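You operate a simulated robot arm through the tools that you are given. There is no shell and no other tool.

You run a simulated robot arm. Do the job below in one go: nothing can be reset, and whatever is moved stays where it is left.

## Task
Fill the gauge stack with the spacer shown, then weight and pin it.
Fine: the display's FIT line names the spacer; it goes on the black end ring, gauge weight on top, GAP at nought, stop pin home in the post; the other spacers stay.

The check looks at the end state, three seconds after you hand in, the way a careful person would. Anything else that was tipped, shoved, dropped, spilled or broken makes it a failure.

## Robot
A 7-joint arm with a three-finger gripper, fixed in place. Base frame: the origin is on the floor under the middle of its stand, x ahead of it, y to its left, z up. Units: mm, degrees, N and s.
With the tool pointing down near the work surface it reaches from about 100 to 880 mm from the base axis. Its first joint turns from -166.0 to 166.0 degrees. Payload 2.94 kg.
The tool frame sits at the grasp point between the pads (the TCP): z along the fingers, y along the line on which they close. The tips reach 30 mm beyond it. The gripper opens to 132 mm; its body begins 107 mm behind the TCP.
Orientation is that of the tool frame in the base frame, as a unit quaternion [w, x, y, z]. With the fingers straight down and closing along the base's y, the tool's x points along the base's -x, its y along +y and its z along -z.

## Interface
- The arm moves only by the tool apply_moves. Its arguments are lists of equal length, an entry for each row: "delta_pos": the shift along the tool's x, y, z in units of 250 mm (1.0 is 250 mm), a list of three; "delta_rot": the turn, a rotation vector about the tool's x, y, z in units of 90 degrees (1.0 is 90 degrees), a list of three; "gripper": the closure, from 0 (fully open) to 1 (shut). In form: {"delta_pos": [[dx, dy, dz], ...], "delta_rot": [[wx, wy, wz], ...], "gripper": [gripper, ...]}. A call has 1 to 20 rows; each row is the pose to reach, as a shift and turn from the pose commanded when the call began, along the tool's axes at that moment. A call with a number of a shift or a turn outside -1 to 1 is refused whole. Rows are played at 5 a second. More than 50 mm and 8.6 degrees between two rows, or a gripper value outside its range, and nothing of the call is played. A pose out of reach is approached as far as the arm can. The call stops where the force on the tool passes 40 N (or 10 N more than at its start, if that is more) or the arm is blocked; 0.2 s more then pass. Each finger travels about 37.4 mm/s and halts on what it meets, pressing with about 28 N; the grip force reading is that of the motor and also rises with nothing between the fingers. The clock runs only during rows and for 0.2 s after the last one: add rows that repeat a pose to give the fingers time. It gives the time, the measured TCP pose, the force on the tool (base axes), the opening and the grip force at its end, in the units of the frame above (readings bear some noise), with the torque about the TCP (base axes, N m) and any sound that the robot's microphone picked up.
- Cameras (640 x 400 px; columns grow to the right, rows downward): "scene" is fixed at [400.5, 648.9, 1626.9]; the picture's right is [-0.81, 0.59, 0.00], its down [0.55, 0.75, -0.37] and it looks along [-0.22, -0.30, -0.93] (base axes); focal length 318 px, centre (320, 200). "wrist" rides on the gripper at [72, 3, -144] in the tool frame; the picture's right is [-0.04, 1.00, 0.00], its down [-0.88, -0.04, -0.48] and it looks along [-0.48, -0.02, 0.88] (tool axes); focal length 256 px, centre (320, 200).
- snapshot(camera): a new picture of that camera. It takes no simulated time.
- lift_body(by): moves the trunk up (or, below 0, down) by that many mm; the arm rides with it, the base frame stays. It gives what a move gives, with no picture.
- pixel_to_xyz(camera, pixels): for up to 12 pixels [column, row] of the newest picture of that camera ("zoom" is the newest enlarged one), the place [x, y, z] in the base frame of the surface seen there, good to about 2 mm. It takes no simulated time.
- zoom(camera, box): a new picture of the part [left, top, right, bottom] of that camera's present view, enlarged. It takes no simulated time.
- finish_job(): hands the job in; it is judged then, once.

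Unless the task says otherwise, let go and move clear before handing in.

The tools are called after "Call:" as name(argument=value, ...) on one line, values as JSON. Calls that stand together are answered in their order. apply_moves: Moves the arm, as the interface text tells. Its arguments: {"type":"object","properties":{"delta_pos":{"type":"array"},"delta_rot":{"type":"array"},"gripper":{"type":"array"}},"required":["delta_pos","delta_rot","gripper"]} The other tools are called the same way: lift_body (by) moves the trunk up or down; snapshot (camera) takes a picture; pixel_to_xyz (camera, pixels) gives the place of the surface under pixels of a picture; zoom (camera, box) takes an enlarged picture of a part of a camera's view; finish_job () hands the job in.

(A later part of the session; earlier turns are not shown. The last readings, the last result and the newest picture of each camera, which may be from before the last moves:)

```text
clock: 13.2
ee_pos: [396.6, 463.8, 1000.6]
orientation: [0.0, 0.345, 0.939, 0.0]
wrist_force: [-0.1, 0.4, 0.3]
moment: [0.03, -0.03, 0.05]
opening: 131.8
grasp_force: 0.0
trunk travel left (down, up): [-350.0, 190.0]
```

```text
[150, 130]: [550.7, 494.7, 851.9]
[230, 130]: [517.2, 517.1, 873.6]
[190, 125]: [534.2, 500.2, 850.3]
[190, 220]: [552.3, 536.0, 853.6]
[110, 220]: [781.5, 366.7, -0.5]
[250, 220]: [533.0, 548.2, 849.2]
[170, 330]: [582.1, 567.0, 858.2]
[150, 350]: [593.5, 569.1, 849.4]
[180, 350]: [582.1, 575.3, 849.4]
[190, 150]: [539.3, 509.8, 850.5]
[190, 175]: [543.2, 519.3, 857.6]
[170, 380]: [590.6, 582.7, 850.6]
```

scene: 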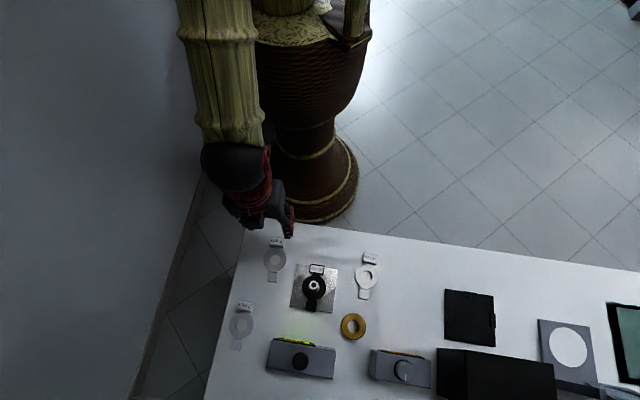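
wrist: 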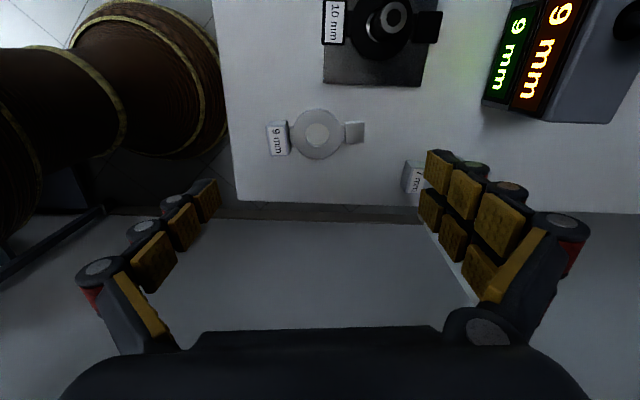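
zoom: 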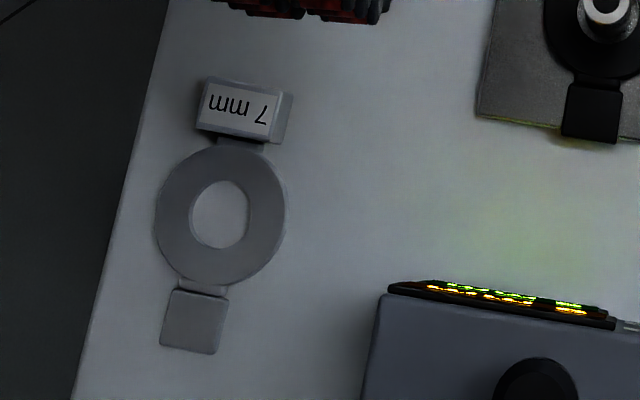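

The right finger pair clears the 7 mm block by over 15 mm, and the spacer spans from -54.6 to +49.6 mm along tool y with the ring centre at -2.9. I'll sample the open fingertips near (210,182) and (430,152) for their reach.

Call:
zoom(camera="wrist", box=[170, 165, 250, 215])

Call:
pixel_to_xyz(camera="zoom", pixels=[[250, 120], [280, 115], [300, 115], [330, 115], [350, 117], [370, 120], [380, 140], [390, 160], [395, 200], [340, 140], [300, 130], [350, 200]])

Call:
zoom(camera="wrist", box=[400, 135, 480, 225])

Call:
pixel_to_xyz(camera="zoom", pixels=[[240, 65], [260, 68], [300, 70], [240, 80], [250, 100], [230, 240], [225, 250], [240, 245], [260, 255], [230, 280], [280, 150], [250, 320]])

```text
8.00 times, centred on (210, 190) of wrist
```

zoom: 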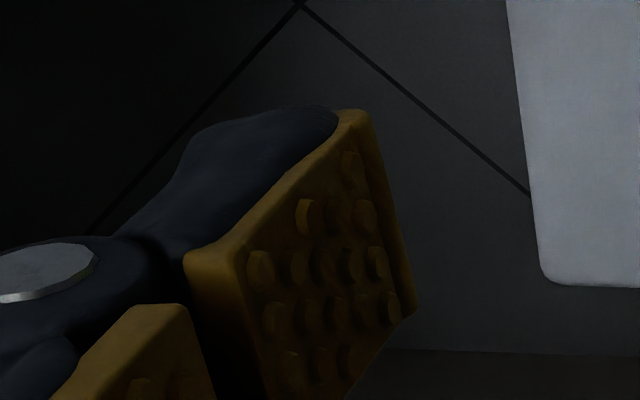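

```text
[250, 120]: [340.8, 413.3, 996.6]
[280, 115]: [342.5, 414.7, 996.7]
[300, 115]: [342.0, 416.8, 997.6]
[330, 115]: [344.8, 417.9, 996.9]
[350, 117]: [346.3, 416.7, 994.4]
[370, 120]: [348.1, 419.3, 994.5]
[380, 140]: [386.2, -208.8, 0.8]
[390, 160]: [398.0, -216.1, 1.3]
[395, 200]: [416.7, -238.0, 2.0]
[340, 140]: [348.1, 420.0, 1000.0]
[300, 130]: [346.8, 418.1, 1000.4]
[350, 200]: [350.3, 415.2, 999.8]
```

```text
4.44 times, centred on (440, 180) of wrist
```

zoom: 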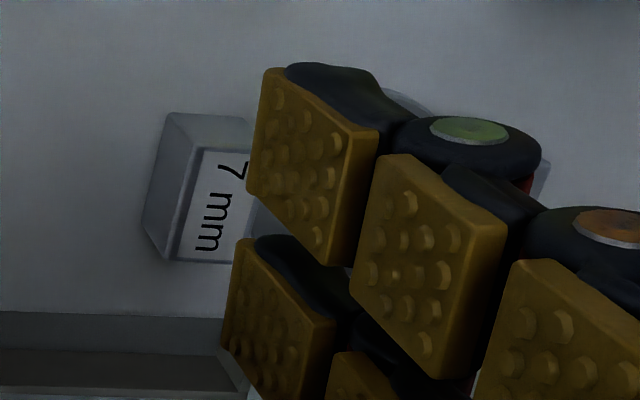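

```text
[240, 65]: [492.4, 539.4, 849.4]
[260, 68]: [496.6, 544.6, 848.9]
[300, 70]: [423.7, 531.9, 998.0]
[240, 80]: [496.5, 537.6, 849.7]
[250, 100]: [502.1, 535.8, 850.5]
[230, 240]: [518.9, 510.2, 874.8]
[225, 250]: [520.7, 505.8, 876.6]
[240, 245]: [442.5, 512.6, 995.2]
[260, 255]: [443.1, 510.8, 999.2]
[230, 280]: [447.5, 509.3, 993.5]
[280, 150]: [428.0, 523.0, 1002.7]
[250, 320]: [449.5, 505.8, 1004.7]
```

The open fingers reach only about 6 mm past the TCP (tip z≈994), and by my fit about 18–19 mm at the 104 mm grip width. I'll shift −2.5 mm in tool y, set the opening to 116 mm and descend to z≈885 to check.

Call:
apply_moves(delta_pos=[[0, -0.01, 0.12], [0, -0.01, 0.24], [0, -0.01, 0.36], [0, -0.01, 0.42], [0, -0.01, 0.46], [0, -0.01, 0.46]], delta_rot=[[0, 0, 0], [0, 0, 0], [0, 0, 0], [0, 0, 0], [0, 0, 0], [0, 0, 0]], gripper=[0.121, 0.121, 0.121, 0.121, 0.121, 0.121])

Call:
zoom(camera="wrist", box=[160, 90, 480, 290])

Call:
pixel_to_xyz(camera="zoom", pixels=[[125, 195], [120, 190], [100, 195], [510, 135], [530, 135], [515, 150], [505, 230], [200, 170], [180, 150], [430, 170], [300, 170], [320, 130]])

```text
clock: 14.6
ee_pos: [396.3, 461.9, 885.9]
orientation: [0.0, 0.343, 0.939, 0.0]
wrist_force: [-0.3, -0.4, -0.4]
moment: [-0.03, 0.01, 0.01]
opening: 116.0
grasp_force: 0.1
trunk travel left (down, up): [-350.0, 190.0]
```

```text
2.00 times, centred on (320, 190) of wrist
```

zoom: 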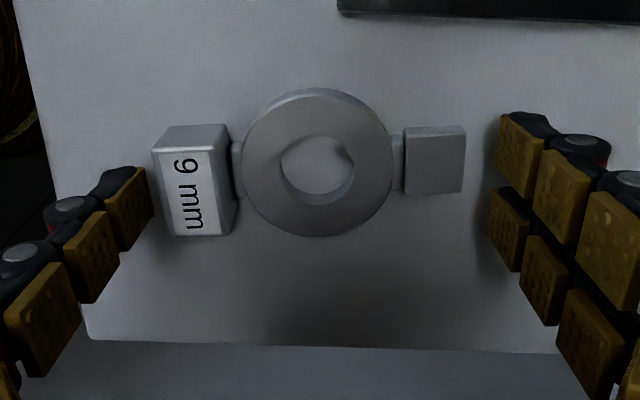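

```text
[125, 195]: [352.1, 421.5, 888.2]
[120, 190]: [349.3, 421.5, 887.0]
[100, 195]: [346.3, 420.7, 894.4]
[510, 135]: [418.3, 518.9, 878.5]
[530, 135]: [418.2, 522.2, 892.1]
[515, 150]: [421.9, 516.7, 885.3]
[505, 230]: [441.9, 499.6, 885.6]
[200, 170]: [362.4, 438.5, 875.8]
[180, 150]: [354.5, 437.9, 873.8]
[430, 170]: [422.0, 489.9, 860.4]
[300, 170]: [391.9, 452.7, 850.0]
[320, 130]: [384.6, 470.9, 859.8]
```

The spacer is centred (ends at −52.7 and +51.8 mm, ring centre −0.5 mm). I'll descend another 12 mm and check the fingertip height again.

Call:
apply_moves(delta_pos=[[0, 0, 0.02], [0, 0, 0.04], [0, 0, 0.048], [0, 0, 0.048]], delta_rot=[[0, 0, 0], [0, 0, 0], [0, 0, 0], [0, 0, 0]], gripper=[0.121, 0.121, 0.121, 0.121])

Call:
zoom(camera="wrist", box=[190, 150, 270, 220])

Call:
pixel_to_xyz(camera="zoom", pixels=[[250, 150], [270, 145], [285, 140], [295, 150], [300, 170], [305, 200], [280, 160], [260, 160], [320, 150], [350, 250], [420, 200], [310, 250]])

Call:
zoom(camera="wrist", box=[380, 130, 460, 230])

```text
clock: 15.6
ee_pos: [396.9, 462.4, 872.6]
orientation: [0.0, 0.344, 0.939, 0.0]
wrist_force: [0.1, 1.0, 0.3]
moment: [-0.02, 0.02, -0.01]
opening: 116.3
grasp_force: 0.0
trunk travel left (down, up): [-350.0, 190.0]
```

```text
5.71 times, centred on (230, 185) of wrist
```

zoom: 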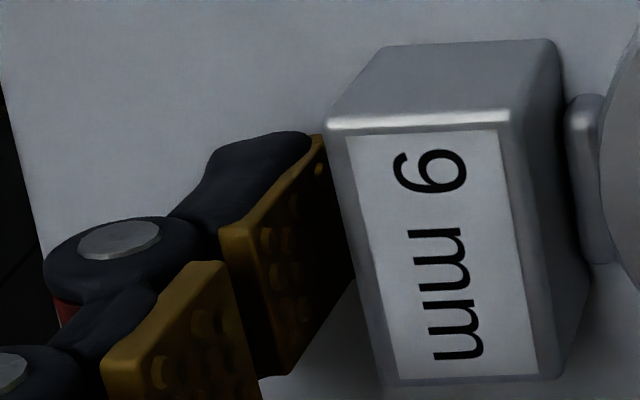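

```text
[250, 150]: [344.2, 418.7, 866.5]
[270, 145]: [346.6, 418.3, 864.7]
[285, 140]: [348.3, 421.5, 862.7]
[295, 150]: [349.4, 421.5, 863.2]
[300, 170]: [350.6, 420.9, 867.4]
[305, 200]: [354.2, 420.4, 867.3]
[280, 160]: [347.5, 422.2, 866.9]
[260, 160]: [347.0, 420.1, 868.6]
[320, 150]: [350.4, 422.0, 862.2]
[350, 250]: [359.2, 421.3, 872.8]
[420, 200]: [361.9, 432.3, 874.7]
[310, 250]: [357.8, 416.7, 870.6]
```

```text
4.00 times, centred on (420, 180) of wrist
```

zoom: 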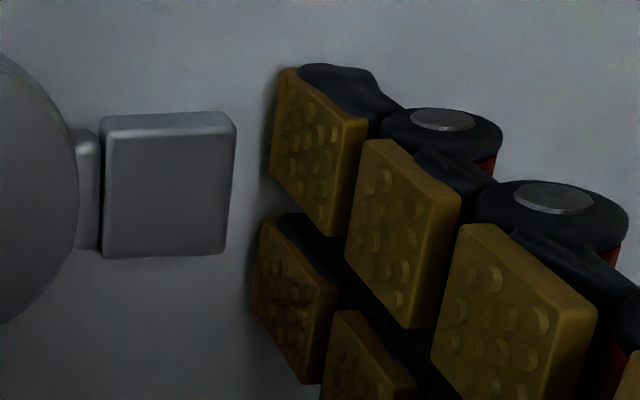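

The tips are at about z=862 with TCP 873. I'll lower 3 mm and narrow to about 109 mm (not yet touching), then re-check tip height.

Call:
apply_moves(delta_pos=[[0, 0, 0.006], [0, 0, 0.012], [0, 0, 0.012], [0, 0, 0.012]], delta_rot=[[0, 0, 0], [0, 0, 0], [0, 0, 0], [0, 0, 0]], gripper=[0.121, 0.15, 0.17, 0.17])

Call:
zoom(camera="wrist", box=[190, 150, 270, 220])

Call:
pixel_to_xyz(camera="zoom", pixels=[[270, 145], [285, 135], [300, 130], [310, 130], [320, 130], [330, 135], [340, 145], [325, 150], [350, 135], [320, 110], [300, 115], [330, 160]])

Call:
zoom(camera="wrist", box=[370, 130, 450, 230])

Call:
pixel_to_xyz(camera="zoom", pixels=[[290, 65], [300, 70], [320, 62], [285, 80], [280, 110], [300, 62], [265, 220], [270, 215], [260, 240], [280, 215], [255, 270], [350, 70]])

```text
clock: 16.6
ee_pos: [396.1, 462.9, 869.5]
orientation: [0.0, 0.344, 0.939, -0.001]
wrist_force: [-0.4, 1.1, -0.6]
moment: [-0.04, -0.05, -0.01]
opening: 109.5
grasp_force: 0.0
trunk travel left (down, up): [-350.0, 190.0]
```

```text
5.71 times, centred on (230, 185) of wrist
```

zoom: 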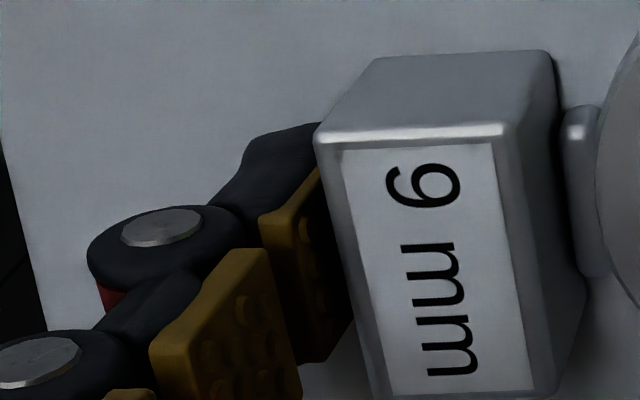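

```text
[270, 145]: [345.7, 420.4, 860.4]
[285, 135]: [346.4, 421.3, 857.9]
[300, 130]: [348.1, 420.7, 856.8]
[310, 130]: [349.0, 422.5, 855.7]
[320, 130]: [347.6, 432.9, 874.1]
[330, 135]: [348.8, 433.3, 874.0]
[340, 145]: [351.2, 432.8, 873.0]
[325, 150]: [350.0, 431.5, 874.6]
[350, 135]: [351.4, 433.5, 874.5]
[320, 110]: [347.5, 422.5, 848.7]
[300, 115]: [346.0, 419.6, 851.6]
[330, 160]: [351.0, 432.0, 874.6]
```

```text
4.00 times, centred on (410, 180) of wrist
```

zoom: 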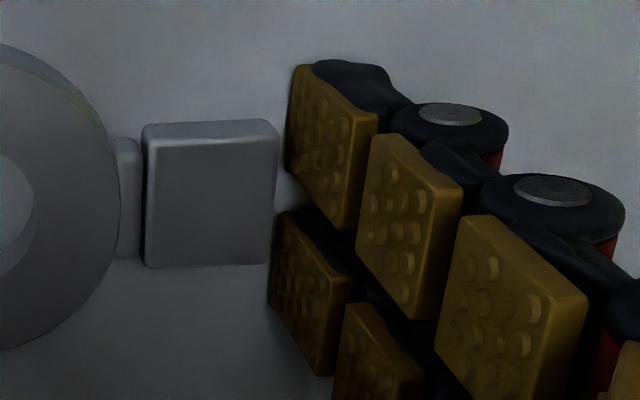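

```text
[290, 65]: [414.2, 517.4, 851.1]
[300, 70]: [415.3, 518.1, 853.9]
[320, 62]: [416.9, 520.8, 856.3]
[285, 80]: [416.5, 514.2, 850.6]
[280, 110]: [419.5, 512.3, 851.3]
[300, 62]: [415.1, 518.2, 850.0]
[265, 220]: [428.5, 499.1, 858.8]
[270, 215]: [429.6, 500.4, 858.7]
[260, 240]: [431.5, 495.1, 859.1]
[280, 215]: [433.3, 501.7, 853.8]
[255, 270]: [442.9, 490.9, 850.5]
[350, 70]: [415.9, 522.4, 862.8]
```

The tips are now at about z=854–855 and will drop about 2 mm more on closing, which is right for the 9 mm-thick tab. I'll close on the two ends.

Call:
apply_moves(delta_pos=[[0, 0, 0], [0, 0, 0], [0, 0, 0], [0, 0, 0], [0, 0, 0], [0, 0, 0]], delta_rot=[[0, 0, 0], [0, 0, 0], [0, 0, 0], [0, 0, 0], [0, 0, 0], [0, 0, 0]], gripper=[0.19, 0.22, 0.26, 0.3, 0.3, 0.3])

Call:
zoom(camera="wrist", box=[180, 90, 460, 270])

```text
clock: 18.0
ee_pos: [395.9, 462.0, 868.9]
orientation: [0.0, 0.344, 0.939, 0.0]
wrist_force: [0.3, -0.6, 3.2]
moment: [-0.07, 0.12, -0.02]
opening: 105.3
grasp_force: 27.6
trunk travel left (down, up): [-350.0, 190.0]
```

```text
2.22 times, centred on (320, 180) of wrist
```

zoom: 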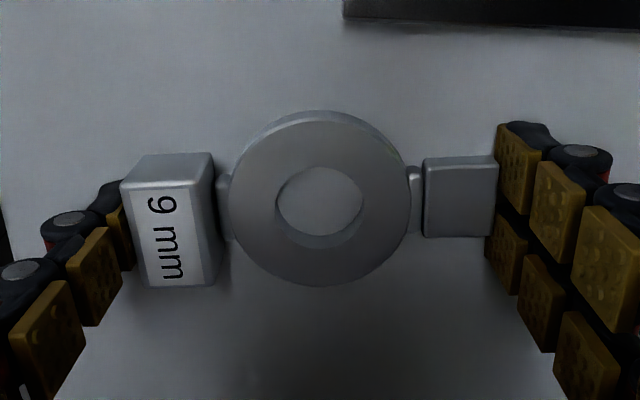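

Gripped at 105.3 mm with 27.6 N. I'll lift 10 mm slowly and verify the spacer comes along.

Call:
apply_moves(delta_pos=[[0, 0, -0.008], [0, 0, -0.016], [0, 0, -0.024], [0, 0, -0.032], [0, 0, -0.04], [0, 0, -0.04]], delta_rot=[[0, 0, 0], [0, 0, 0], [0, 0, 0], [0, 0, 0], [0, 0, 0], [0, 0, 0]], gripper=[0.3, 0.3, 0.3, 0.3, 0.3, 0.3])

Call:
zoom(camera="wrist", box=[180, 90, 460, 270])

Call:
pixel_to_xyz(camera="zoom", pixels=[[160, 230], [180, 200], [200, 260], [250, 200], [390, 200], [320, 140], [320, 265], [440, 180], [480, 180], [460, 220], [320, 200], [260, 330]])

```text
clock: 19.4
ee_pos: [396.3, 461.2, 880.3]
orientation: [0.0, 0.344, 0.939, 0.0]
wrist_force: [0.3, -0.4, -0.2]
moment: [0.0, -0.01, 0.01]
opening: 105.6
grasp_force: 28.3
trunk travel left (down, up): [-350.0, 190.0]
```

```text
2.22 times, centred on (320, 180) of wrist
```

zoom: 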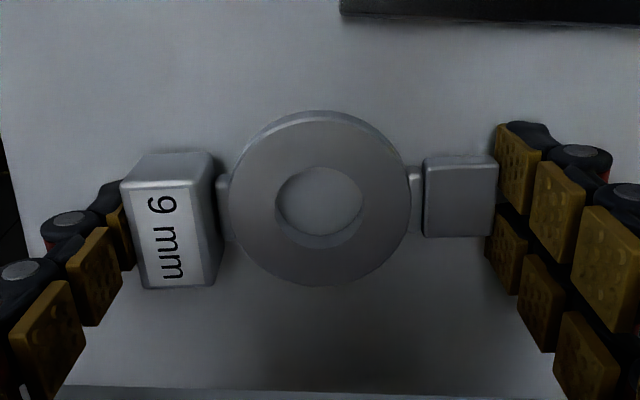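

```text
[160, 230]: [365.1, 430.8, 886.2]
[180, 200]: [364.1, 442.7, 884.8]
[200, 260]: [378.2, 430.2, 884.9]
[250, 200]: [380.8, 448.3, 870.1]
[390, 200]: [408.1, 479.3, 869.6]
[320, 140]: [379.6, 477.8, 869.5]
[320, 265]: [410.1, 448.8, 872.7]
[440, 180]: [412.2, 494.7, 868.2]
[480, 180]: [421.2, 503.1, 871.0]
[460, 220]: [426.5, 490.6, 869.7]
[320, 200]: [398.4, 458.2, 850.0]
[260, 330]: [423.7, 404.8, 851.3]
```

The spacer is held level (ring top now ~870, block ~885) at 28 N. I'll lift to z≈970, turn 90° so its label faces away from the black ring's label, and hover above the post.

Call:
apply_moves(delta_pos=[[0, 0, -0.1], [0, 0, -0.2], [0, 0, -0.3], [0, 0, -0.36], [0.033, 0.021, -0.36], [0.066, 0.042, -0.36], [0.099, 0.063, -0.36], [0.132, 0.083, -0.36], [0.165, 0.104, -0.36], [0.198, 0.125, -0.36], [0.231, 0.146, -0.36], [0.264, 0.167, -0.36], [0.297, 0.188, -0.36], [0.33, 0.208, -0.36], [0.362, 0.229, -0.36], [0.393, 0.248, -0.36], [0.393, 0.248, -0.36]], delta_rot=[[0, 0, 0], [0, 0, 0], [0, 0, 0], [0, 0, 0], [0, 0, -0.08], [0, 0, -0.165], [0, 0, -0.25], [0, 0, -0.335], [0, 0, -0.42], [0, 0, -0.505], [0, 0, -0.59], [0, 0, -0.675], [0, 0, -0.76], [0, 0, -0.845], [0, 0, -0.93], [0, 0, -1.0], [0, 0, -1.0]], gripper=[0.3, 0.3, 0.3, 0.3, 0.3, 0.3, 0.3, 0.3, 0.3, 0.3, 0.3, 0.3, 0.3, 0.3, 0.3, 0.3, 0.3])

Call:
snapshot(camera="wrist")

Call:
zoom(camera="wrist", box=[180, 90, 460, 270])

Call:
pixel_to_xyz(camera="zoom", pixels=[[250, 200], [390, 200], [320, 140], [320, 265], [320, 200], [310, 195], [330, 195], [320, 190], [300, 200], [340, 200], [320, 215], [200, 100]])

```text
clock: 23.0
ee_pos: [362.1, 573.6, 968.6]
orientation: [0.001, -0.422, 0.907, -0.001]
wrist_force: [0.7, -0.2, -0.8]
moment: [-0.02, 0.01, 0.04]
opening: 105.3
grasp_force: 28.0
trunk travel left (down, up): [-350.0, 190.0]
```

```text
taken
```

wrist: 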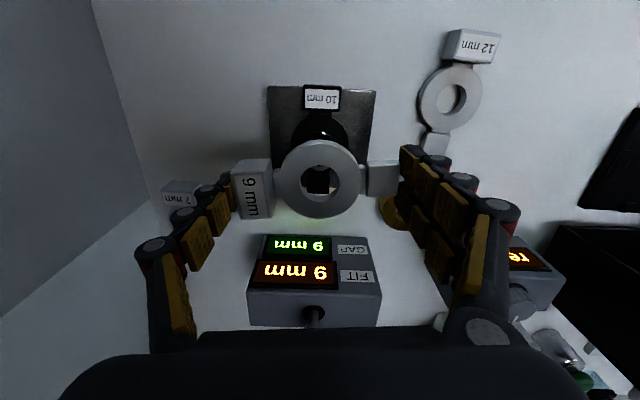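

```text
2.22 times, centred on (320, 180) of wrist
```

zoom: 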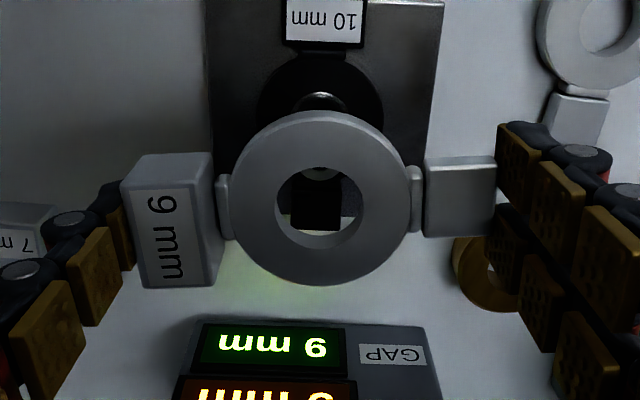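

```text
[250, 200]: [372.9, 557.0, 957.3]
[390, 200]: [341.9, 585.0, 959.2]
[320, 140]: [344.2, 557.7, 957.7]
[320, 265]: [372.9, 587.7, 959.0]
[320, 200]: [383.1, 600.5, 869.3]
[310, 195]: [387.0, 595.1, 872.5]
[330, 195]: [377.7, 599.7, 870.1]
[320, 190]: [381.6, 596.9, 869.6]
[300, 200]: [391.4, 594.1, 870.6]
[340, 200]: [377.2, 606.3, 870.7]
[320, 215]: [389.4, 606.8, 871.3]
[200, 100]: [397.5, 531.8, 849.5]
```

The ring hovers over the post with FIT still reading 9 mm; the post's top shows just above the ring's edge near (322,133). I'll zoom there to locate the post in this same view.

Call:
zoom(camera="wrist", box=[285, 105, 365, 155])

Call:
pixel_to_xyz(camera="zoom", pixels=[[290, 205], [310, 200], [330, 210], [280, 220], [300, 230], [290, 190], [320, 190], [270, 215], [300, 215], [320, 230], [200, 170], [400, 170]])

Call:
zoom(camera="scene", box=[270, 255, 370, 320])

```text
8.00 times, centred on (325, 130) of wrist
```

zoom: 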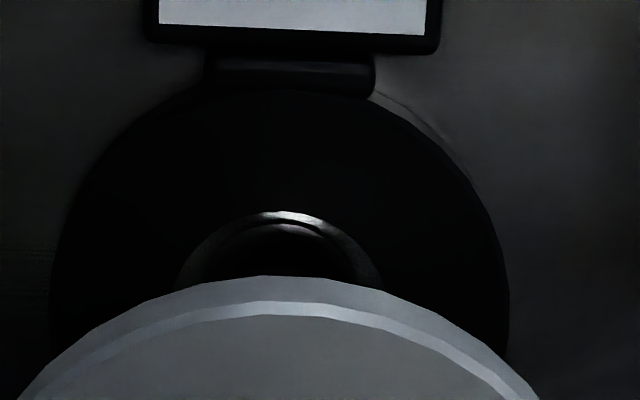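

```text
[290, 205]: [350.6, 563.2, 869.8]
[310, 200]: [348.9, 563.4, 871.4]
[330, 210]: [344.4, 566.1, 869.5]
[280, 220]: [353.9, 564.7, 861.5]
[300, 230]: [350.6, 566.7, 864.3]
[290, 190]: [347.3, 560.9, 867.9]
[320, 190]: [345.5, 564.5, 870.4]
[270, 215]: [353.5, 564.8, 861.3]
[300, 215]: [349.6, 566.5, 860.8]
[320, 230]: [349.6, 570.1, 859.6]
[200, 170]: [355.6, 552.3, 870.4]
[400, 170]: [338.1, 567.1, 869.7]
```

```text
6.15 times, centred on (320, 288) of scene
```

zoom: 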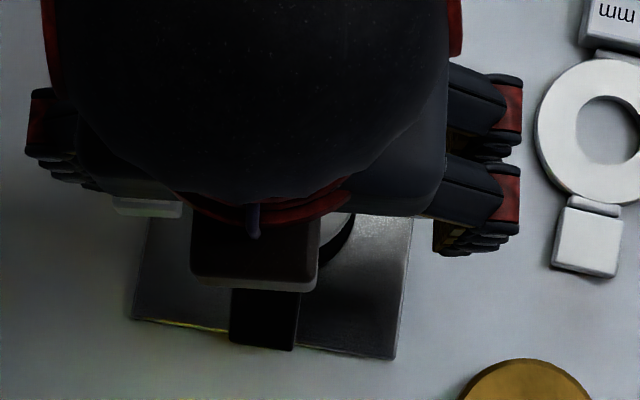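

The ring and black ring line up within ~2 mm, and the post sits about mid-hole by my estimate. I'll lower to about 4 mm above the post top and look through the hole.

Call:
apply_moves(delta_pos=[[-0.002, 0, 0.04], [-0.002, 0, 0.08], [-0.002, 0, 0.12], [-0.002, 0, 0.13], [-0.002, 0, 0.13]], delta_rot=[[0, 0, 0], [0, 0, 0], [0, 0, 0], [0, 0, 0], [0, 0, 0]], gripper=[0.3, 0.3, 0.3, 0.3, 0.3])

Call:
zoom(camera="wrist", box=[270, 130, 370, 220])

Call:
pixel_to_xyz(camera="zoom", pixels=[[320, 160], [300, 180], [340, 180], [320, 200], [320, 180], [290, 170], [350, 170], [220, 210], [420, 210], [320, 90], [320, 320], [320, 220]])

```text
clock: 24.2
ee_pos: [361.7, 574.6, 937.2]
orientation: [0.0, -0.421, 0.907, 0.0]
wrist_force: [0.6, -0.7, -0.7]
moment: [0.01, 0.01, -0.02]
opening: 105.3
grasp_force: 28.2
trunk travel left (down, up): [-350.0, 190.0]
```

```text
4.44 times, centred on (320, 175) of wrist
```

zoom: 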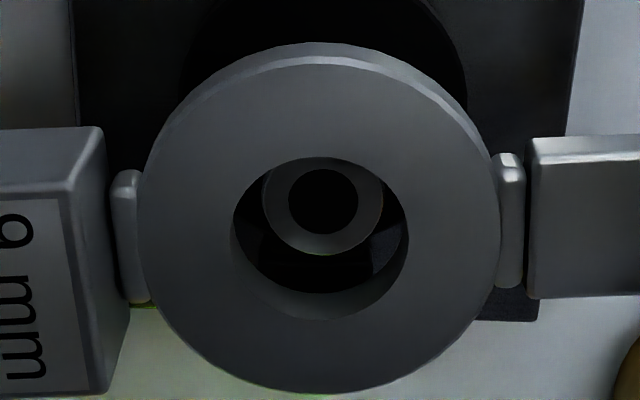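

```text
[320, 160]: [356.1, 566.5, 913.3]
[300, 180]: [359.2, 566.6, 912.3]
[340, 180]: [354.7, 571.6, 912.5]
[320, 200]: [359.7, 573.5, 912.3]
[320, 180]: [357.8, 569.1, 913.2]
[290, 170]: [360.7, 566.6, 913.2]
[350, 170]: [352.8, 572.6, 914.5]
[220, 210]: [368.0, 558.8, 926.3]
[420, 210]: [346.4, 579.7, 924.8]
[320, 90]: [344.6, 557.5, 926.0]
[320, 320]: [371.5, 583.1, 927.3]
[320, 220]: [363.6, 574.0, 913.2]
```

The post top (centre ~ (323,201)) sits within 0.5 mm of the ring hole's axis. I'll lower the ring over the post to just above the black ring.

Call:
apply_moves(delta_pos=[[0, 0.001, 0.02], [0, 0.001, 0.04], [0, 0.001, 0.06], [0, 0.001, 0.08], [0, 0.001, 0.1], [0, 0.001, 0.12], [0, 0.001, 0.14], [0, 0.001, 0.16], [0, 0.001, 0.175], [0, 0.001, 0.175]], delta_rot=[[0, 0, 0], [0, 0, 0], [0, 0, 0], [0, 0, 0], [0, 0, 0], [0, 0, 0], [0, 0, 0], [0, 0, 0], [0, 0, 0], [0, 0, 0]], gripper=[0.3, 0.3, 0.3, 0.3, 0.3, 0.3, 0.3, 0.3, 0.3, 0.3])

Call:
zoom(camera="wrist", box=[200, 100, 440, 250])

Call:
pixel_to_xyz(camera="zoom", pixels=[[320, 120], [320, 260], [250, 200], [390, 200], [150, 200], [470, 200], [320, 40], [200, 60], [320, 200], [330, 190], [310, 190], [320, 20]])

```text
clock: 26.4
ee_pos: [361.5, 573.3, 894.5]
orientation: [0.0, -0.421, 0.907, 0.0]
wrist_force: [0.4, 0.1, -0.5]
moment: [-0.01, 0.01, 0.03]
opening: 105.1
grasp_force: 28.1
trunk travel left (down, up): [-350.0, 190.0]
```

```text
2.67 times, centred on (320, 175) of wrist
```

zoom: 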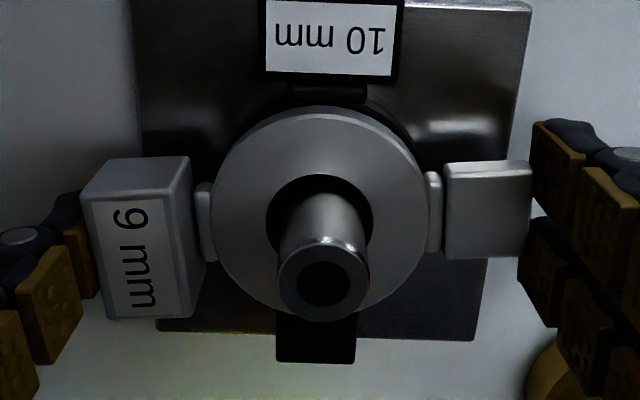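

```text
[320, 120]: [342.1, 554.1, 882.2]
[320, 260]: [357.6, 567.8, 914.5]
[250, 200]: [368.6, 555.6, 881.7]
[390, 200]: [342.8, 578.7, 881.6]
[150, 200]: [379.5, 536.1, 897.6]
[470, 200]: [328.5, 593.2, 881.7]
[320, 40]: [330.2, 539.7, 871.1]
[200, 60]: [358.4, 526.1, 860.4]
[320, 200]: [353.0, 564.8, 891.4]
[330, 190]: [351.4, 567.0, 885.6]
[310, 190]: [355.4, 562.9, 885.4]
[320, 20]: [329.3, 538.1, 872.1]
```

The ring is around the post with its top at ~882, about 3–4 mm above seating. I'll lower gently in 1 mm steps and watch the force.

Call:
apply_moves(delta_pos=[[0, 0, 0.004], [0, 0, 0.008], [0, 0, 0.012], [0, 0, 0.014], [0, 0, 0.014]], delta_rot=[[0, 0, 0], [0, 0, 0], [0, 0, 0], [0, 0, 0], [0, 0, 0]], gripper=[0.3, 0.3, 0.3, 0.3, 0.3])

Call:
apply_moves(delta_pos=[[0, 0, 0.001], [0, 0, 0.002], [0, 0, 0.003], [0, 0, 0.003]], delta_rot=[[0, 0, 0], [0, 0, 0], [0, 0, 0], [0, 0, 0]], gripper=[0.3, 0.3, 0.3, 0.3])

Call:
zoom(camera="wrist", box=[200, 100, 440, 250])

Call:
pixel_to_xyz(camera="zoom", pixels=[[320, 125], [290, 130], [350, 130], [250, 200], [390, 200], [250, 250], [390, 250], [480, 200], [490, 230], [150, 200], [320, 40], [230, 220]])

```text
clock: 27.6
ee_pos: [362.0, 573.0, 890.5]
orientation: [-0.001, -0.421, 0.907, 0.0]
wrist_force: [-1.2, -0.3, 2.5]
moment: [-0.07, 0.07, -0.02]
opening: 105.2
grasp_force: 28.0
trunk travel left (down, up): [-350.0, 190.0]
```

```text
clock: 28.6
ee_pos: [362.4, 573.1, 890.8]
orientation: [0.0, -0.421, 0.907, 0.0]
wrist_force: [-1.6, -1.2, 12.3]
moment: [-0.29, 0.19, -0.02]
opening: 105.4
grasp_force: 27.9
trunk travel left (down, up): [-350.0, 190.0]
```

```text
2.67 times, centred on (320, 175) of wrist
```

zoom: 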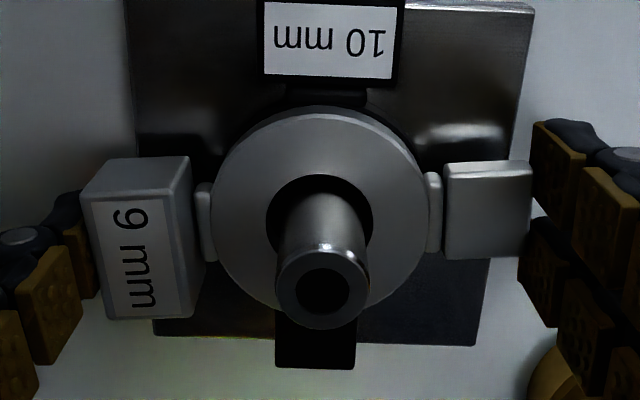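

```text
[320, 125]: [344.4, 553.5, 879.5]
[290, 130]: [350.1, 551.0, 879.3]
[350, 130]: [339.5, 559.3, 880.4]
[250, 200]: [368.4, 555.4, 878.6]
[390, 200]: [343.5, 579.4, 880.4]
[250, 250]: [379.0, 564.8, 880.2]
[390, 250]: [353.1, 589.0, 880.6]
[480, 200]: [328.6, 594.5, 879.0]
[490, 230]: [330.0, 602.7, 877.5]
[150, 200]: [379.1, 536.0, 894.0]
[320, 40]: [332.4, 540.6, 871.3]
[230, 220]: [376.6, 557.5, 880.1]
```

Contact force rose to 12 N with the ring top at ~879.7, so it is seated on the black ring. I'll ease the pressure and open the fingers.

Call:
apply_moves(delta_pos=[[0, 0, -0.002], [0, 0, -0.003], [0, 0, -0.003], [0, 0, -0.003], [0, 0, -0.003]], delta_rot=[[0, 0, 0], [0, 0, 0], [0, 0, 0], [0, 0, 0], [0, 0, 0]], gripper=[0.3, 0.22, 0.15, 0.08, 0.05])

Call:
zoom(camera="wrist", box=[180, 90, 460, 270])

```text
clock: 29.8
ee_pos: [362.1, 573.7, 888.5]
orientation: [0.0, -0.421, 0.907, 0.0]
wrist_force: [-0.1, 0.2, 0.2]
moment: [0.03, 0.0, 0.0]
opening: 125.4
grasp_force: 0.1
trunk travel left (down, up): [-350.0, 190.0]
```

```text
2.22 times, centred on (320, 180) of wrist
```

zoom: 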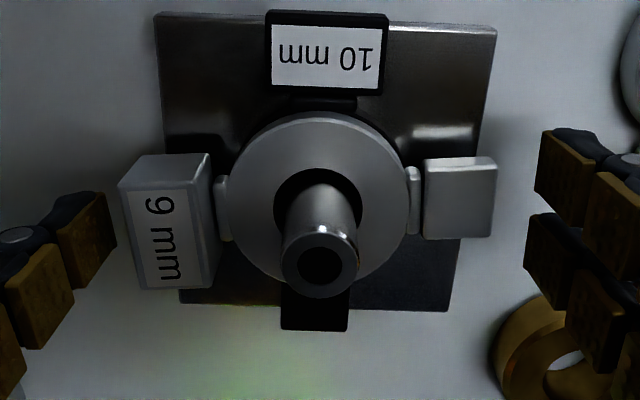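

The spacer is released and sits square on the black ring, so next I'll look at the display and rise clear. I'll then move over to the brass weight near (339,692), turning so the fingers close along az 50°.

Call:
apply_moves(delta_pos=[[0, 0, -0.08], [0, 0, -0.2], [0, 0, -0.32], [0, 0, -0.4], [-0.026, 0.032, -0.4], [-0.052, 0.064, -0.4], [-0.078, 0.096, -0.4], [-0.104, 0.128, -0.4], [-0.13, 0.16, -0.4], [-0.156, 0.192, -0.4], [-0.182, 0.224, -0.4], [-0.208, 0.256, -0.4], [-0.234, 0.288, -0.4], [-0.26, 0.32, -0.4], [-0.286, 0.352, -0.4], [-0.305, 0.377, -0.4], [-0.305, 0.377, -0.4]], delta_rot=[[0, 0, 0], [0, 0, 0], [0, 0, 0], [0, 0, 0], [0, 0, 0.08], [0, 0, 0.165], [0, 0, 0.25], [0, 0, 0.335], [0, 0, 0.42], [0, 0, 0.505], [0, 0, 0.59], [0, 0, 0.675], [0, 0, 0.76], [0, 0, 0.845], [0, 0, 0.93], [0, 0, 1.0], [0, 0, 1.0]], gripper=[0.05, 0.05, 0.05, 0.05, 0.1, 0.15, 0.2, 0.25, 0.3, 0.35, 0.39, 0.39, 0.39, 0.39, 0.39, 0.39, 0.39])

Call:
snapshot(camera="wrist")

Call:
snapshot(camera="scene")

```text
clock: 33.4
ee_pos: [338.8, 693.1, 990.8]
orientation: [-0.001, 0.344, 0.939, 0.0]
wrist_force: [-0.3, -0.7, -0.6]
moment: [0.0, -0.02, 0.01]
opening: 80.4
grasp_force: 0.0
trunk travel left (down, up): [-350.0, 190.0]
```

```text
taken
```

wrist: 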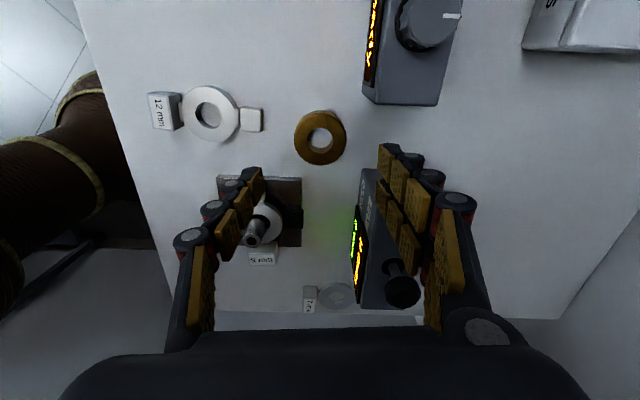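

```text
taken
```

scene: 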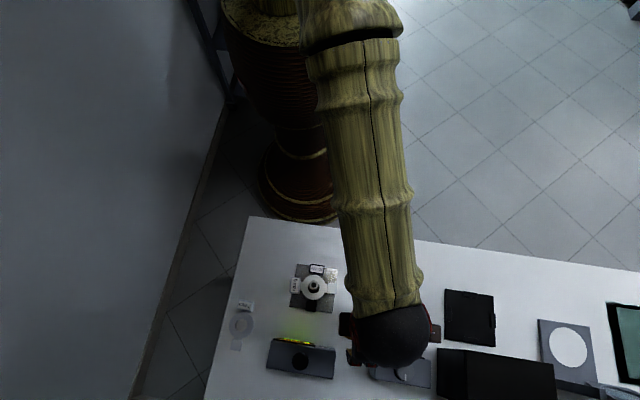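

The spacer now sits on the stack in the scene view at (315,287), and the weight is at (320,137) in the wrist view. I'll zoom for its exact offset and the nearby box clearances.

Call:
zoom(camera="wrist", box=[270, 90, 380, 180])

Call:
pixel_to_xyz(camera="zoom", pixels=[[220, 200], [370, 200], [290, 130], [290, 280], [240, 150], [350, 260], [240, 260], [350, 150], [295, 205], [500, 30], [600, 350], [450, 60]])

Call:
pixel_to_xyz(camera="wrist", pixels=[[365, 175], [385, 180], [380, 105], [435, 105], [370, 290], [400, 100], [252, 120], [400, 290]])

```text
4.44 times, centred on (325, 135) of wrist
```

zoom: 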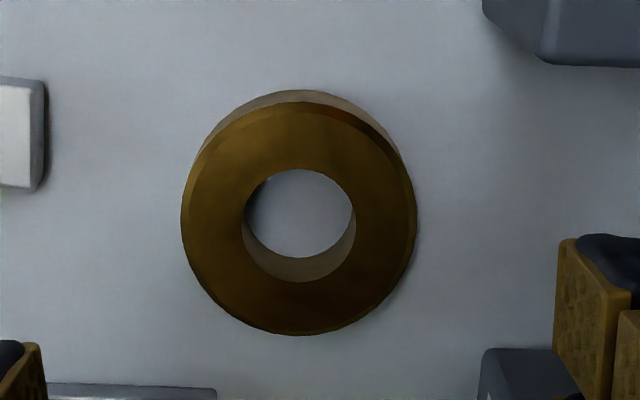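

```text
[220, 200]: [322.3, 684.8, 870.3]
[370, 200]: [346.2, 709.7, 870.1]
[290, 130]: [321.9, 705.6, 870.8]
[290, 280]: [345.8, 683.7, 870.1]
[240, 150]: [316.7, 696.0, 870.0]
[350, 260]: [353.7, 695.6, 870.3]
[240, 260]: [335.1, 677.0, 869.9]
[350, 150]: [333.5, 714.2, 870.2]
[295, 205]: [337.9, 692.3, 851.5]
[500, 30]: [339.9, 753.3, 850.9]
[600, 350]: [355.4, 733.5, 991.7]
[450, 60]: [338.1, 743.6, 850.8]
```

```text
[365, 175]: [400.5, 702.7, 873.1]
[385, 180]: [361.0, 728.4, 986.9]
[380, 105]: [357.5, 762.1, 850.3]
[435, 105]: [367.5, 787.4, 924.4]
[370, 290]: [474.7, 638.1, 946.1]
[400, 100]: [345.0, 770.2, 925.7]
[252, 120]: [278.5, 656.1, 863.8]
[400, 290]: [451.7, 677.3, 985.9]
```

The weight's centre is within about 1 mm of the TCP, and the two boxes stand ~40 mm to either side of the closing line, leaving ~15 mm beside the fingers. I'll descend to z≈905 and re-check.

Call:
apply_moves(delta_pos=[[0, 0, 0.1], [0, 0, 0.2], [0, 0, 0.28], [0, 0, 0.34], [0, 0, 0.34]], delta_rot=[[0, 0, 0], [0, 0, 0], [0, 0, 0], [0, 0, 0], [0, 0, 0]], gripper=[0.39, 0.39, 0.39, 0.39, 0.39])

Call:
snapshot(camera="wrist")

Call:
zoom(camera="wrist", box=[220, 100, 420, 240])

Call:
pixel_to_xyz(camera="zoom", pixels=[[240, 200], [390, 200], [320, 120], [320, 280], [260, 140], [370, 140], [260, 260], [380, 260], [320, 200], [470, 60], [520, 330], [130, 200]])

```text
clock: 34.6
ee_pos: [339.1, 694.1, 905.6]
orientation: [0.0, 0.344, 0.939, 0.001]
wrist_force: [-0.2, 0.4, -0.2]
moment: [-0.02, 0.01, -0.01]
opening: 80.8
grasp_force: 0.1
trunk travel left (down, up): [-350.0, 190.0]
```

```text
taken
```

wrist: 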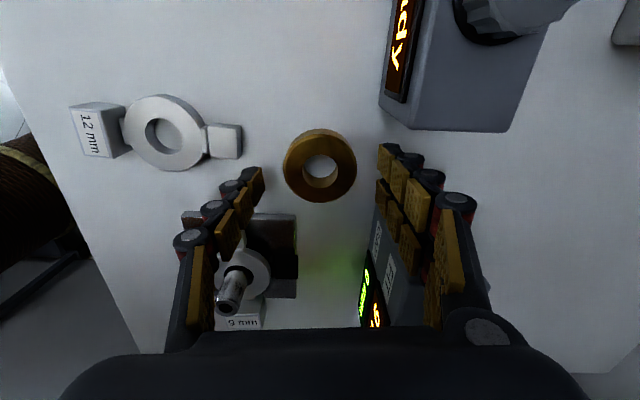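

```text
2.86 times, centred on (320, 170) of wrist
```

zoom: 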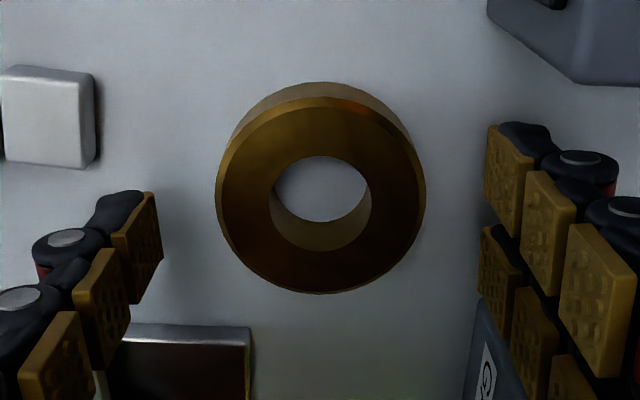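

```text
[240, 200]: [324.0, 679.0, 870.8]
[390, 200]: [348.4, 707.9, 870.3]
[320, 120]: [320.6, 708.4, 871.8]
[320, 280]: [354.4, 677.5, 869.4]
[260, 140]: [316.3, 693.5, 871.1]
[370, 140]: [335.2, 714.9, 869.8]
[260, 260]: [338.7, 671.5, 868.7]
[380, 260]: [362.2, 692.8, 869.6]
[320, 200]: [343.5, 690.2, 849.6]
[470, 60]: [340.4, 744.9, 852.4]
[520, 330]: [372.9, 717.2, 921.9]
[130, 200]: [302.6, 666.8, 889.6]
```

The weight is centred between the fingers ((320,199) in the zoom). I'll descend to TCP z≈881 and close on it.

Call:
apply_moves(delta_pos=[[0.002, 0, 0.04], [0.002, 0, 0.08], [0.002, 0, 0.098], [0.002, 0, 0.098], [0.002, 0, 0.098], [0.002, 0, 0.098], [0.002, 0, 0.098], [0.002, 0, 0.098], [0.002, 0, 0.098]], delta_rot=[[0, 0, 0], [0, 0, 0], [0, 0, 0], [0, 0, 0], [0, 0, 0], [0, 0, 0], [0, 0, 0], [0, 0, 0], [0, 0, 0]], gripper=[0.39, 0.39, 0.39, 0.45, 0.5, 0.56, 0.65, 0.7, 0.7])

Call:
zoom(camera="wrist", box=[220, 100, 420, 240])

```text
clock: 36.6
ee_pos: [338.3, 694.5, 881.1]
orientation: [0.0, 0.343, 0.939, 0.0]
wrist_force: [0.6, -0.1, 1.5]
moment: [0.0, -0.02, -0.05]
opening: 56.9
grasp_force: 27.7
trunk travel left (down, up): [-350.0, 190.0]
```

```text
2.86 times, centred on (320, 170) of wrist
```

zoom: 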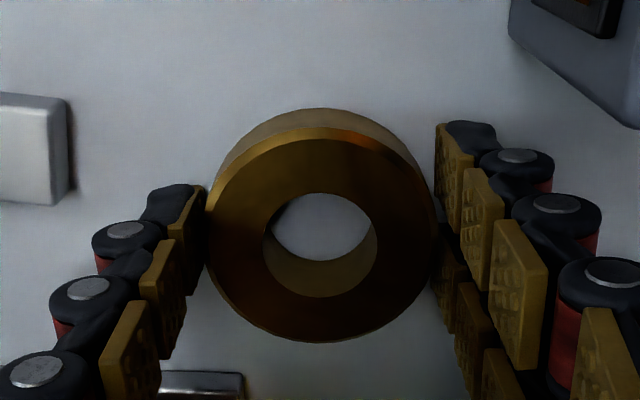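

Gripped at 56.9 mm with 27.7 N. I'll lift 15 mm and verify.

Call:
apply_moves(delta_pos=[[0, 0, -0.012], [0, 0, -0.024], [0, 0, -0.036], [0, 0, -0.048], [0, 0, -0.06], [0, 0, -0.06]], delta_rot=[[0, 0, 0], [0, 0, 0], [0, 0, 0], [0, 0, 0], [0, 0, 0], [0, 0, 0]], gripper=[0.7, 0.7, 0.7, 0.7, 0.7, 0.7])

Call:
zoom(camera="wrist", box=[220, 100, 420, 240])

Call:
pixel_to_xyz(camera="zoom", pixels=[[240, 230], [405, 230], [320, 150], [320, 320], [265, 170], [380, 170], [260, 290], [385, 290], [320, 220]])

```text
clock: 38.0
ee_pos: [337.3, 693.3, 896.8]
orientation: [0.0, 0.343, 0.939, -0.001]
wrist_force: [-0.1, 0.7, -2.2]
moment: [-0.04, -0.02, 0.01]
opening: 56.3
grasp_force: 28.2
trunk travel left (down, up): [-350.0, 190.0]
```

```text
2.86 times, centred on (320, 170) of wrist
```

zoom: 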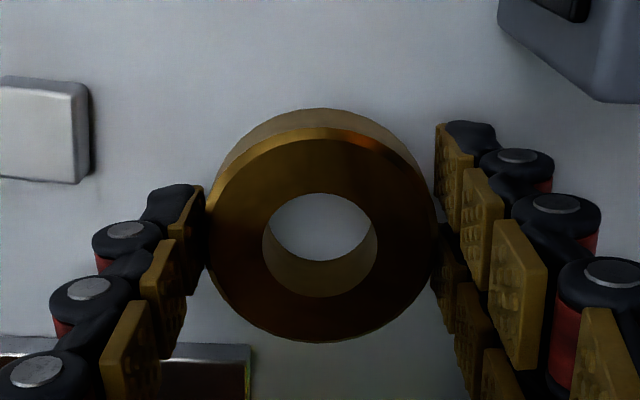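

```text
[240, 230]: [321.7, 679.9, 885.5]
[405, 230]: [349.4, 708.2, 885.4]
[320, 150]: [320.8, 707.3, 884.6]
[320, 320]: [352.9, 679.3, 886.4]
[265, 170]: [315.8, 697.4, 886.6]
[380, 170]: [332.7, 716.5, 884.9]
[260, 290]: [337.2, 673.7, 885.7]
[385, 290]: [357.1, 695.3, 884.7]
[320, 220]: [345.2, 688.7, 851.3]
```

The weight hangs level (top ~885) and firmly held. I'll raise it to z≈960 and carry it over the post without turning.

Call:
apply_moves(delta_pos=[[0, 0, -0.1], [0, 0, -0.2], [0, 0, -0.256], [-0.047, -0.039, -0.256], [-0.095, -0.078, -0.256], [-0.142, -0.117, -0.256], [-0.19, -0.155, -0.256], [-0.237, -0.194, -0.256], [-0.285, -0.233, -0.256], [-0.332, -0.272, -0.256], [-0.38, -0.311, -0.256], [-0.38, -0.311, -0.256]], delta_rot=[[0, 0, 0], [0, 0, 0], [0, 0, 0], [0, 0, 0], [0, 0, 0], [0, 0, 0], [0, 0, 0], [0, 0, 0], [0, 0, 0], [0, 0, 0], [0, 0, 0], [0, 0, 0]], gripper=[0.7, 0.7, 0.7, 0.7, 0.7, 0.7, 0.7, 0.7, 0.7, 0.7, 0.7, 0.7])

Call:
snapshot(camera="wrist")

Call:
zoom(camera="wrist", box=[220, 100, 420, 240])

```text
clock: 40.6
ee_pos: [359.8, 571.5, 958.9]
orientation: [0.0, 0.344, 0.939, 0.0]
wrist_force: [0.1, 0.3, -1.6]
moment: [0.01, -0.02, -0.01]
opening: 56.7
grasp_force: 27.9
trunk travel left (down, up): [-350.0, 190.0]
```

```text
taken
```

wrist: 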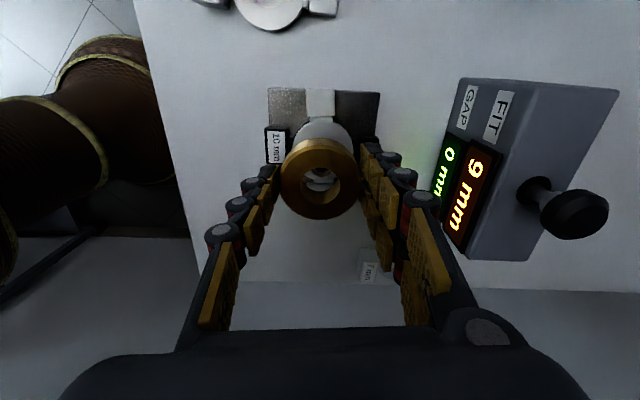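

```text
2.86 times, centred on (320, 170) of wrist
```

zoom: 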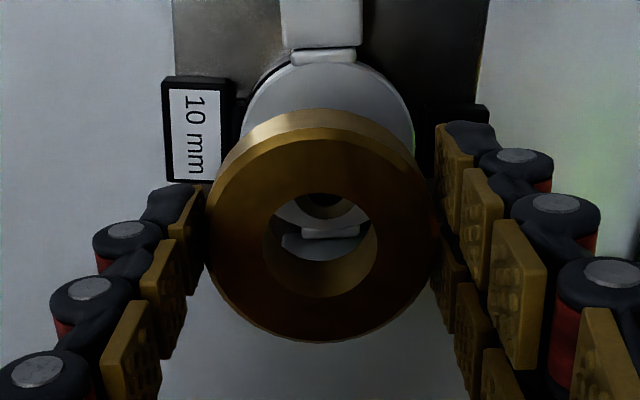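

The display now reads GAP 0 mm, FIT 9 mm, and the post top shows through the weight's hole near (322,200). I'll lower 11 mm and check alignment.

Call:
apply_moves(delta_pos=[[0, 0, 0.02], [0, 0, 0.044], [0, 0, 0.044]], delta_rot=[[0, 0, 0], [0, 0, 0], [0, 0, 0]], gripper=[0.7, 0.7, 0.7])

Call:
zoom(camera="wrist", box=[270, 130, 370, 220])

Call:
pixel_to_xyz(camera="zoom", pixels=[[300, 210], [340, 210], [320, 220], [285, 200], [355, 200], [200, 230], [450, 230], [320, 130], [320, 360], [270, 210], [370, 210], [320, 200]])

```text
clock: 41.4
ee_pos: [359.1, 572.8, 948.9]
orientation: [0.0, 0.343, 0.939, 0.0]
wrist_force: [-0.4, -0.2, -1.9]
moment: [0.0, 0.03, -0.01]
opening: 56.4
grasp_force: 28.0
trunk travel left (down, up): [-350.0, 190.0]
```

```text
4.44 times, centred on (320, 175) of wrist
```

zoom: 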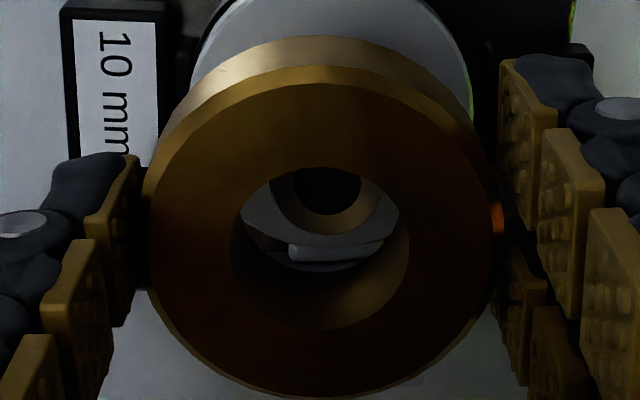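

```text
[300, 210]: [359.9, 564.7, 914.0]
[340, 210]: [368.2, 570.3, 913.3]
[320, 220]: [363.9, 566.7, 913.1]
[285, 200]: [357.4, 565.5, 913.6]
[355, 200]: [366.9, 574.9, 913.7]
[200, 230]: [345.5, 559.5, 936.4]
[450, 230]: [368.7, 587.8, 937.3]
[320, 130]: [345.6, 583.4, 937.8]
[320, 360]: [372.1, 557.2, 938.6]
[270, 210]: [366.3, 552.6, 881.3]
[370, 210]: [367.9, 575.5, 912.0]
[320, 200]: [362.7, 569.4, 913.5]
```

The post is about 1 mm off the weight hole's axis (tool −x, +y), well inside the ~3.8 mm clearance. I'll correct for that and lower the weight over the post to ~3 mm above the spacer.

Call:
apply_moves(delta_pos=[[-0.0045, 0.005, 0.0], [-0.0045, 0.005, 0.02], [-0.0045, 0.005, 0.04], [-0.0045, 0.005, 0.06], [-0.0045, 0.005, 0.08], [-0.0045, 0.005, 0.1], [-0.0045, 0.005, 0.12], [-0.0045, 0.005, 0.14], [-0.0045, 0.005, 0.14]], delta_rot=[[0, 0, 0], [0, 0, 0], [0, 0, 0], [0, 0, 0], [0, 0, 0], [0, 0, 0], [0, 0, 0], [0, 0, 0], [0, 0, 0]], gripper=[0.7, 0.7, 0.7, 0.7, 0.7, 0.7, 0.7, 0.7, 0.7])

Call:
zoom(camera="wrist", box=[220, 100, 420, 240])

Call:
pixel_to_xyz(camera="zoom", pixels=[[240, 230], [405, 230], [320, 150], [270, 170], [380, 170], [260, 290], [385, 290], [310, 90], [340, 90], [320, 250]])

```text
clock: 43.4
ee_pos: [361.8, 572.5, 912.0]
orientation: [0.0, 0.345, 0.939, 0.001]
wrist_force: [0.2, 0.4, -2.2]
moment: [-0.01, 0.0, 0.01]
opening: 56.6
grasp_force: 27.8
trunk travel left (down, up): [-350.0, 190.0]
```

```text
2.86 times, centred on (320, 170) of wrist
```

zoom: 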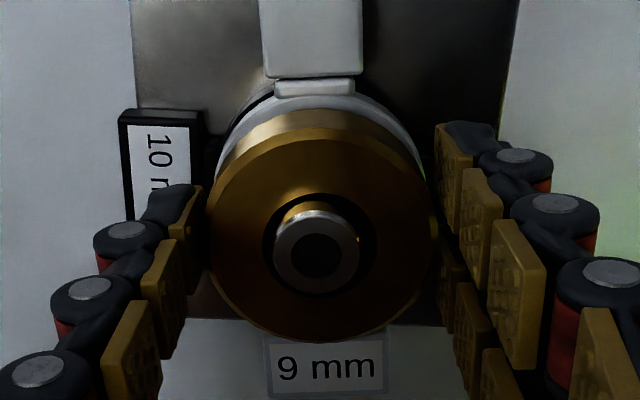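

```text
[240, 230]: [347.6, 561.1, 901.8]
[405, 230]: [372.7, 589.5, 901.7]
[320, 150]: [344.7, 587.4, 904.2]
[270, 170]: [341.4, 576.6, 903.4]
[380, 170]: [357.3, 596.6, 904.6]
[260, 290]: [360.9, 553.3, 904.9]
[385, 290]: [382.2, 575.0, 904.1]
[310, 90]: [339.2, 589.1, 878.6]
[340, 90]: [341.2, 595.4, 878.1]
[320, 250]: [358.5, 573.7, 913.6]
```

The post passes through the weight with the "9 mm" label reading upright. The weight's bottom is ~3.5 mm above the spacer, so I'll lower in fine steps.

Call:
apply_moves(delta_pos=[[0, 0, 0.004], [0, 0, 0.008], [0, 0, 0.012], [0, 0, 0.012]], delta_rot=[[0, 0, 0], [0, 0, 0], [0, 0, 0], [0, 0, 0]], gripper=[0.7, 0.7, 0.7, 0.7])

Call:
apply_moves(delta_pos=[[0, 0, 0.001], [0, 0, 0.002], [0, 0, 0.003], [0, 0, 0.003]], delta_rot=[[0, 0, 0], [0, 0, 0], [0, 0, 0], [0, 0, 0]], gripper=[0.7, 0.7, 0.7, 0.7])

```text
clock: 44.4
ee_pos: [361.1, 572.6, 910.6]
orientation: [0.0, 0.344, 0.939, 0.0]
wrist_force: [-0.6, -0.7, -2.9]
moment: [0.01, 0.03, 0.02]
opening: 56.5
grasp_force: 27.9
trunk travel left (down, up): [-350.0, 190.0]
```

```text
clock: 45.4
ee_pos: [362.4, 572.7, 908.9]
orientation: [0.0, 0.344, 0.939, 0.0]
wrist_force: [-0.8, 0.2, -1.5]
moment: [0.02, 0.03, 0.0]
opening: 56.2
grasp_force: 27.7
trunk travel left (down, up): [-350.0, 190.0]
```

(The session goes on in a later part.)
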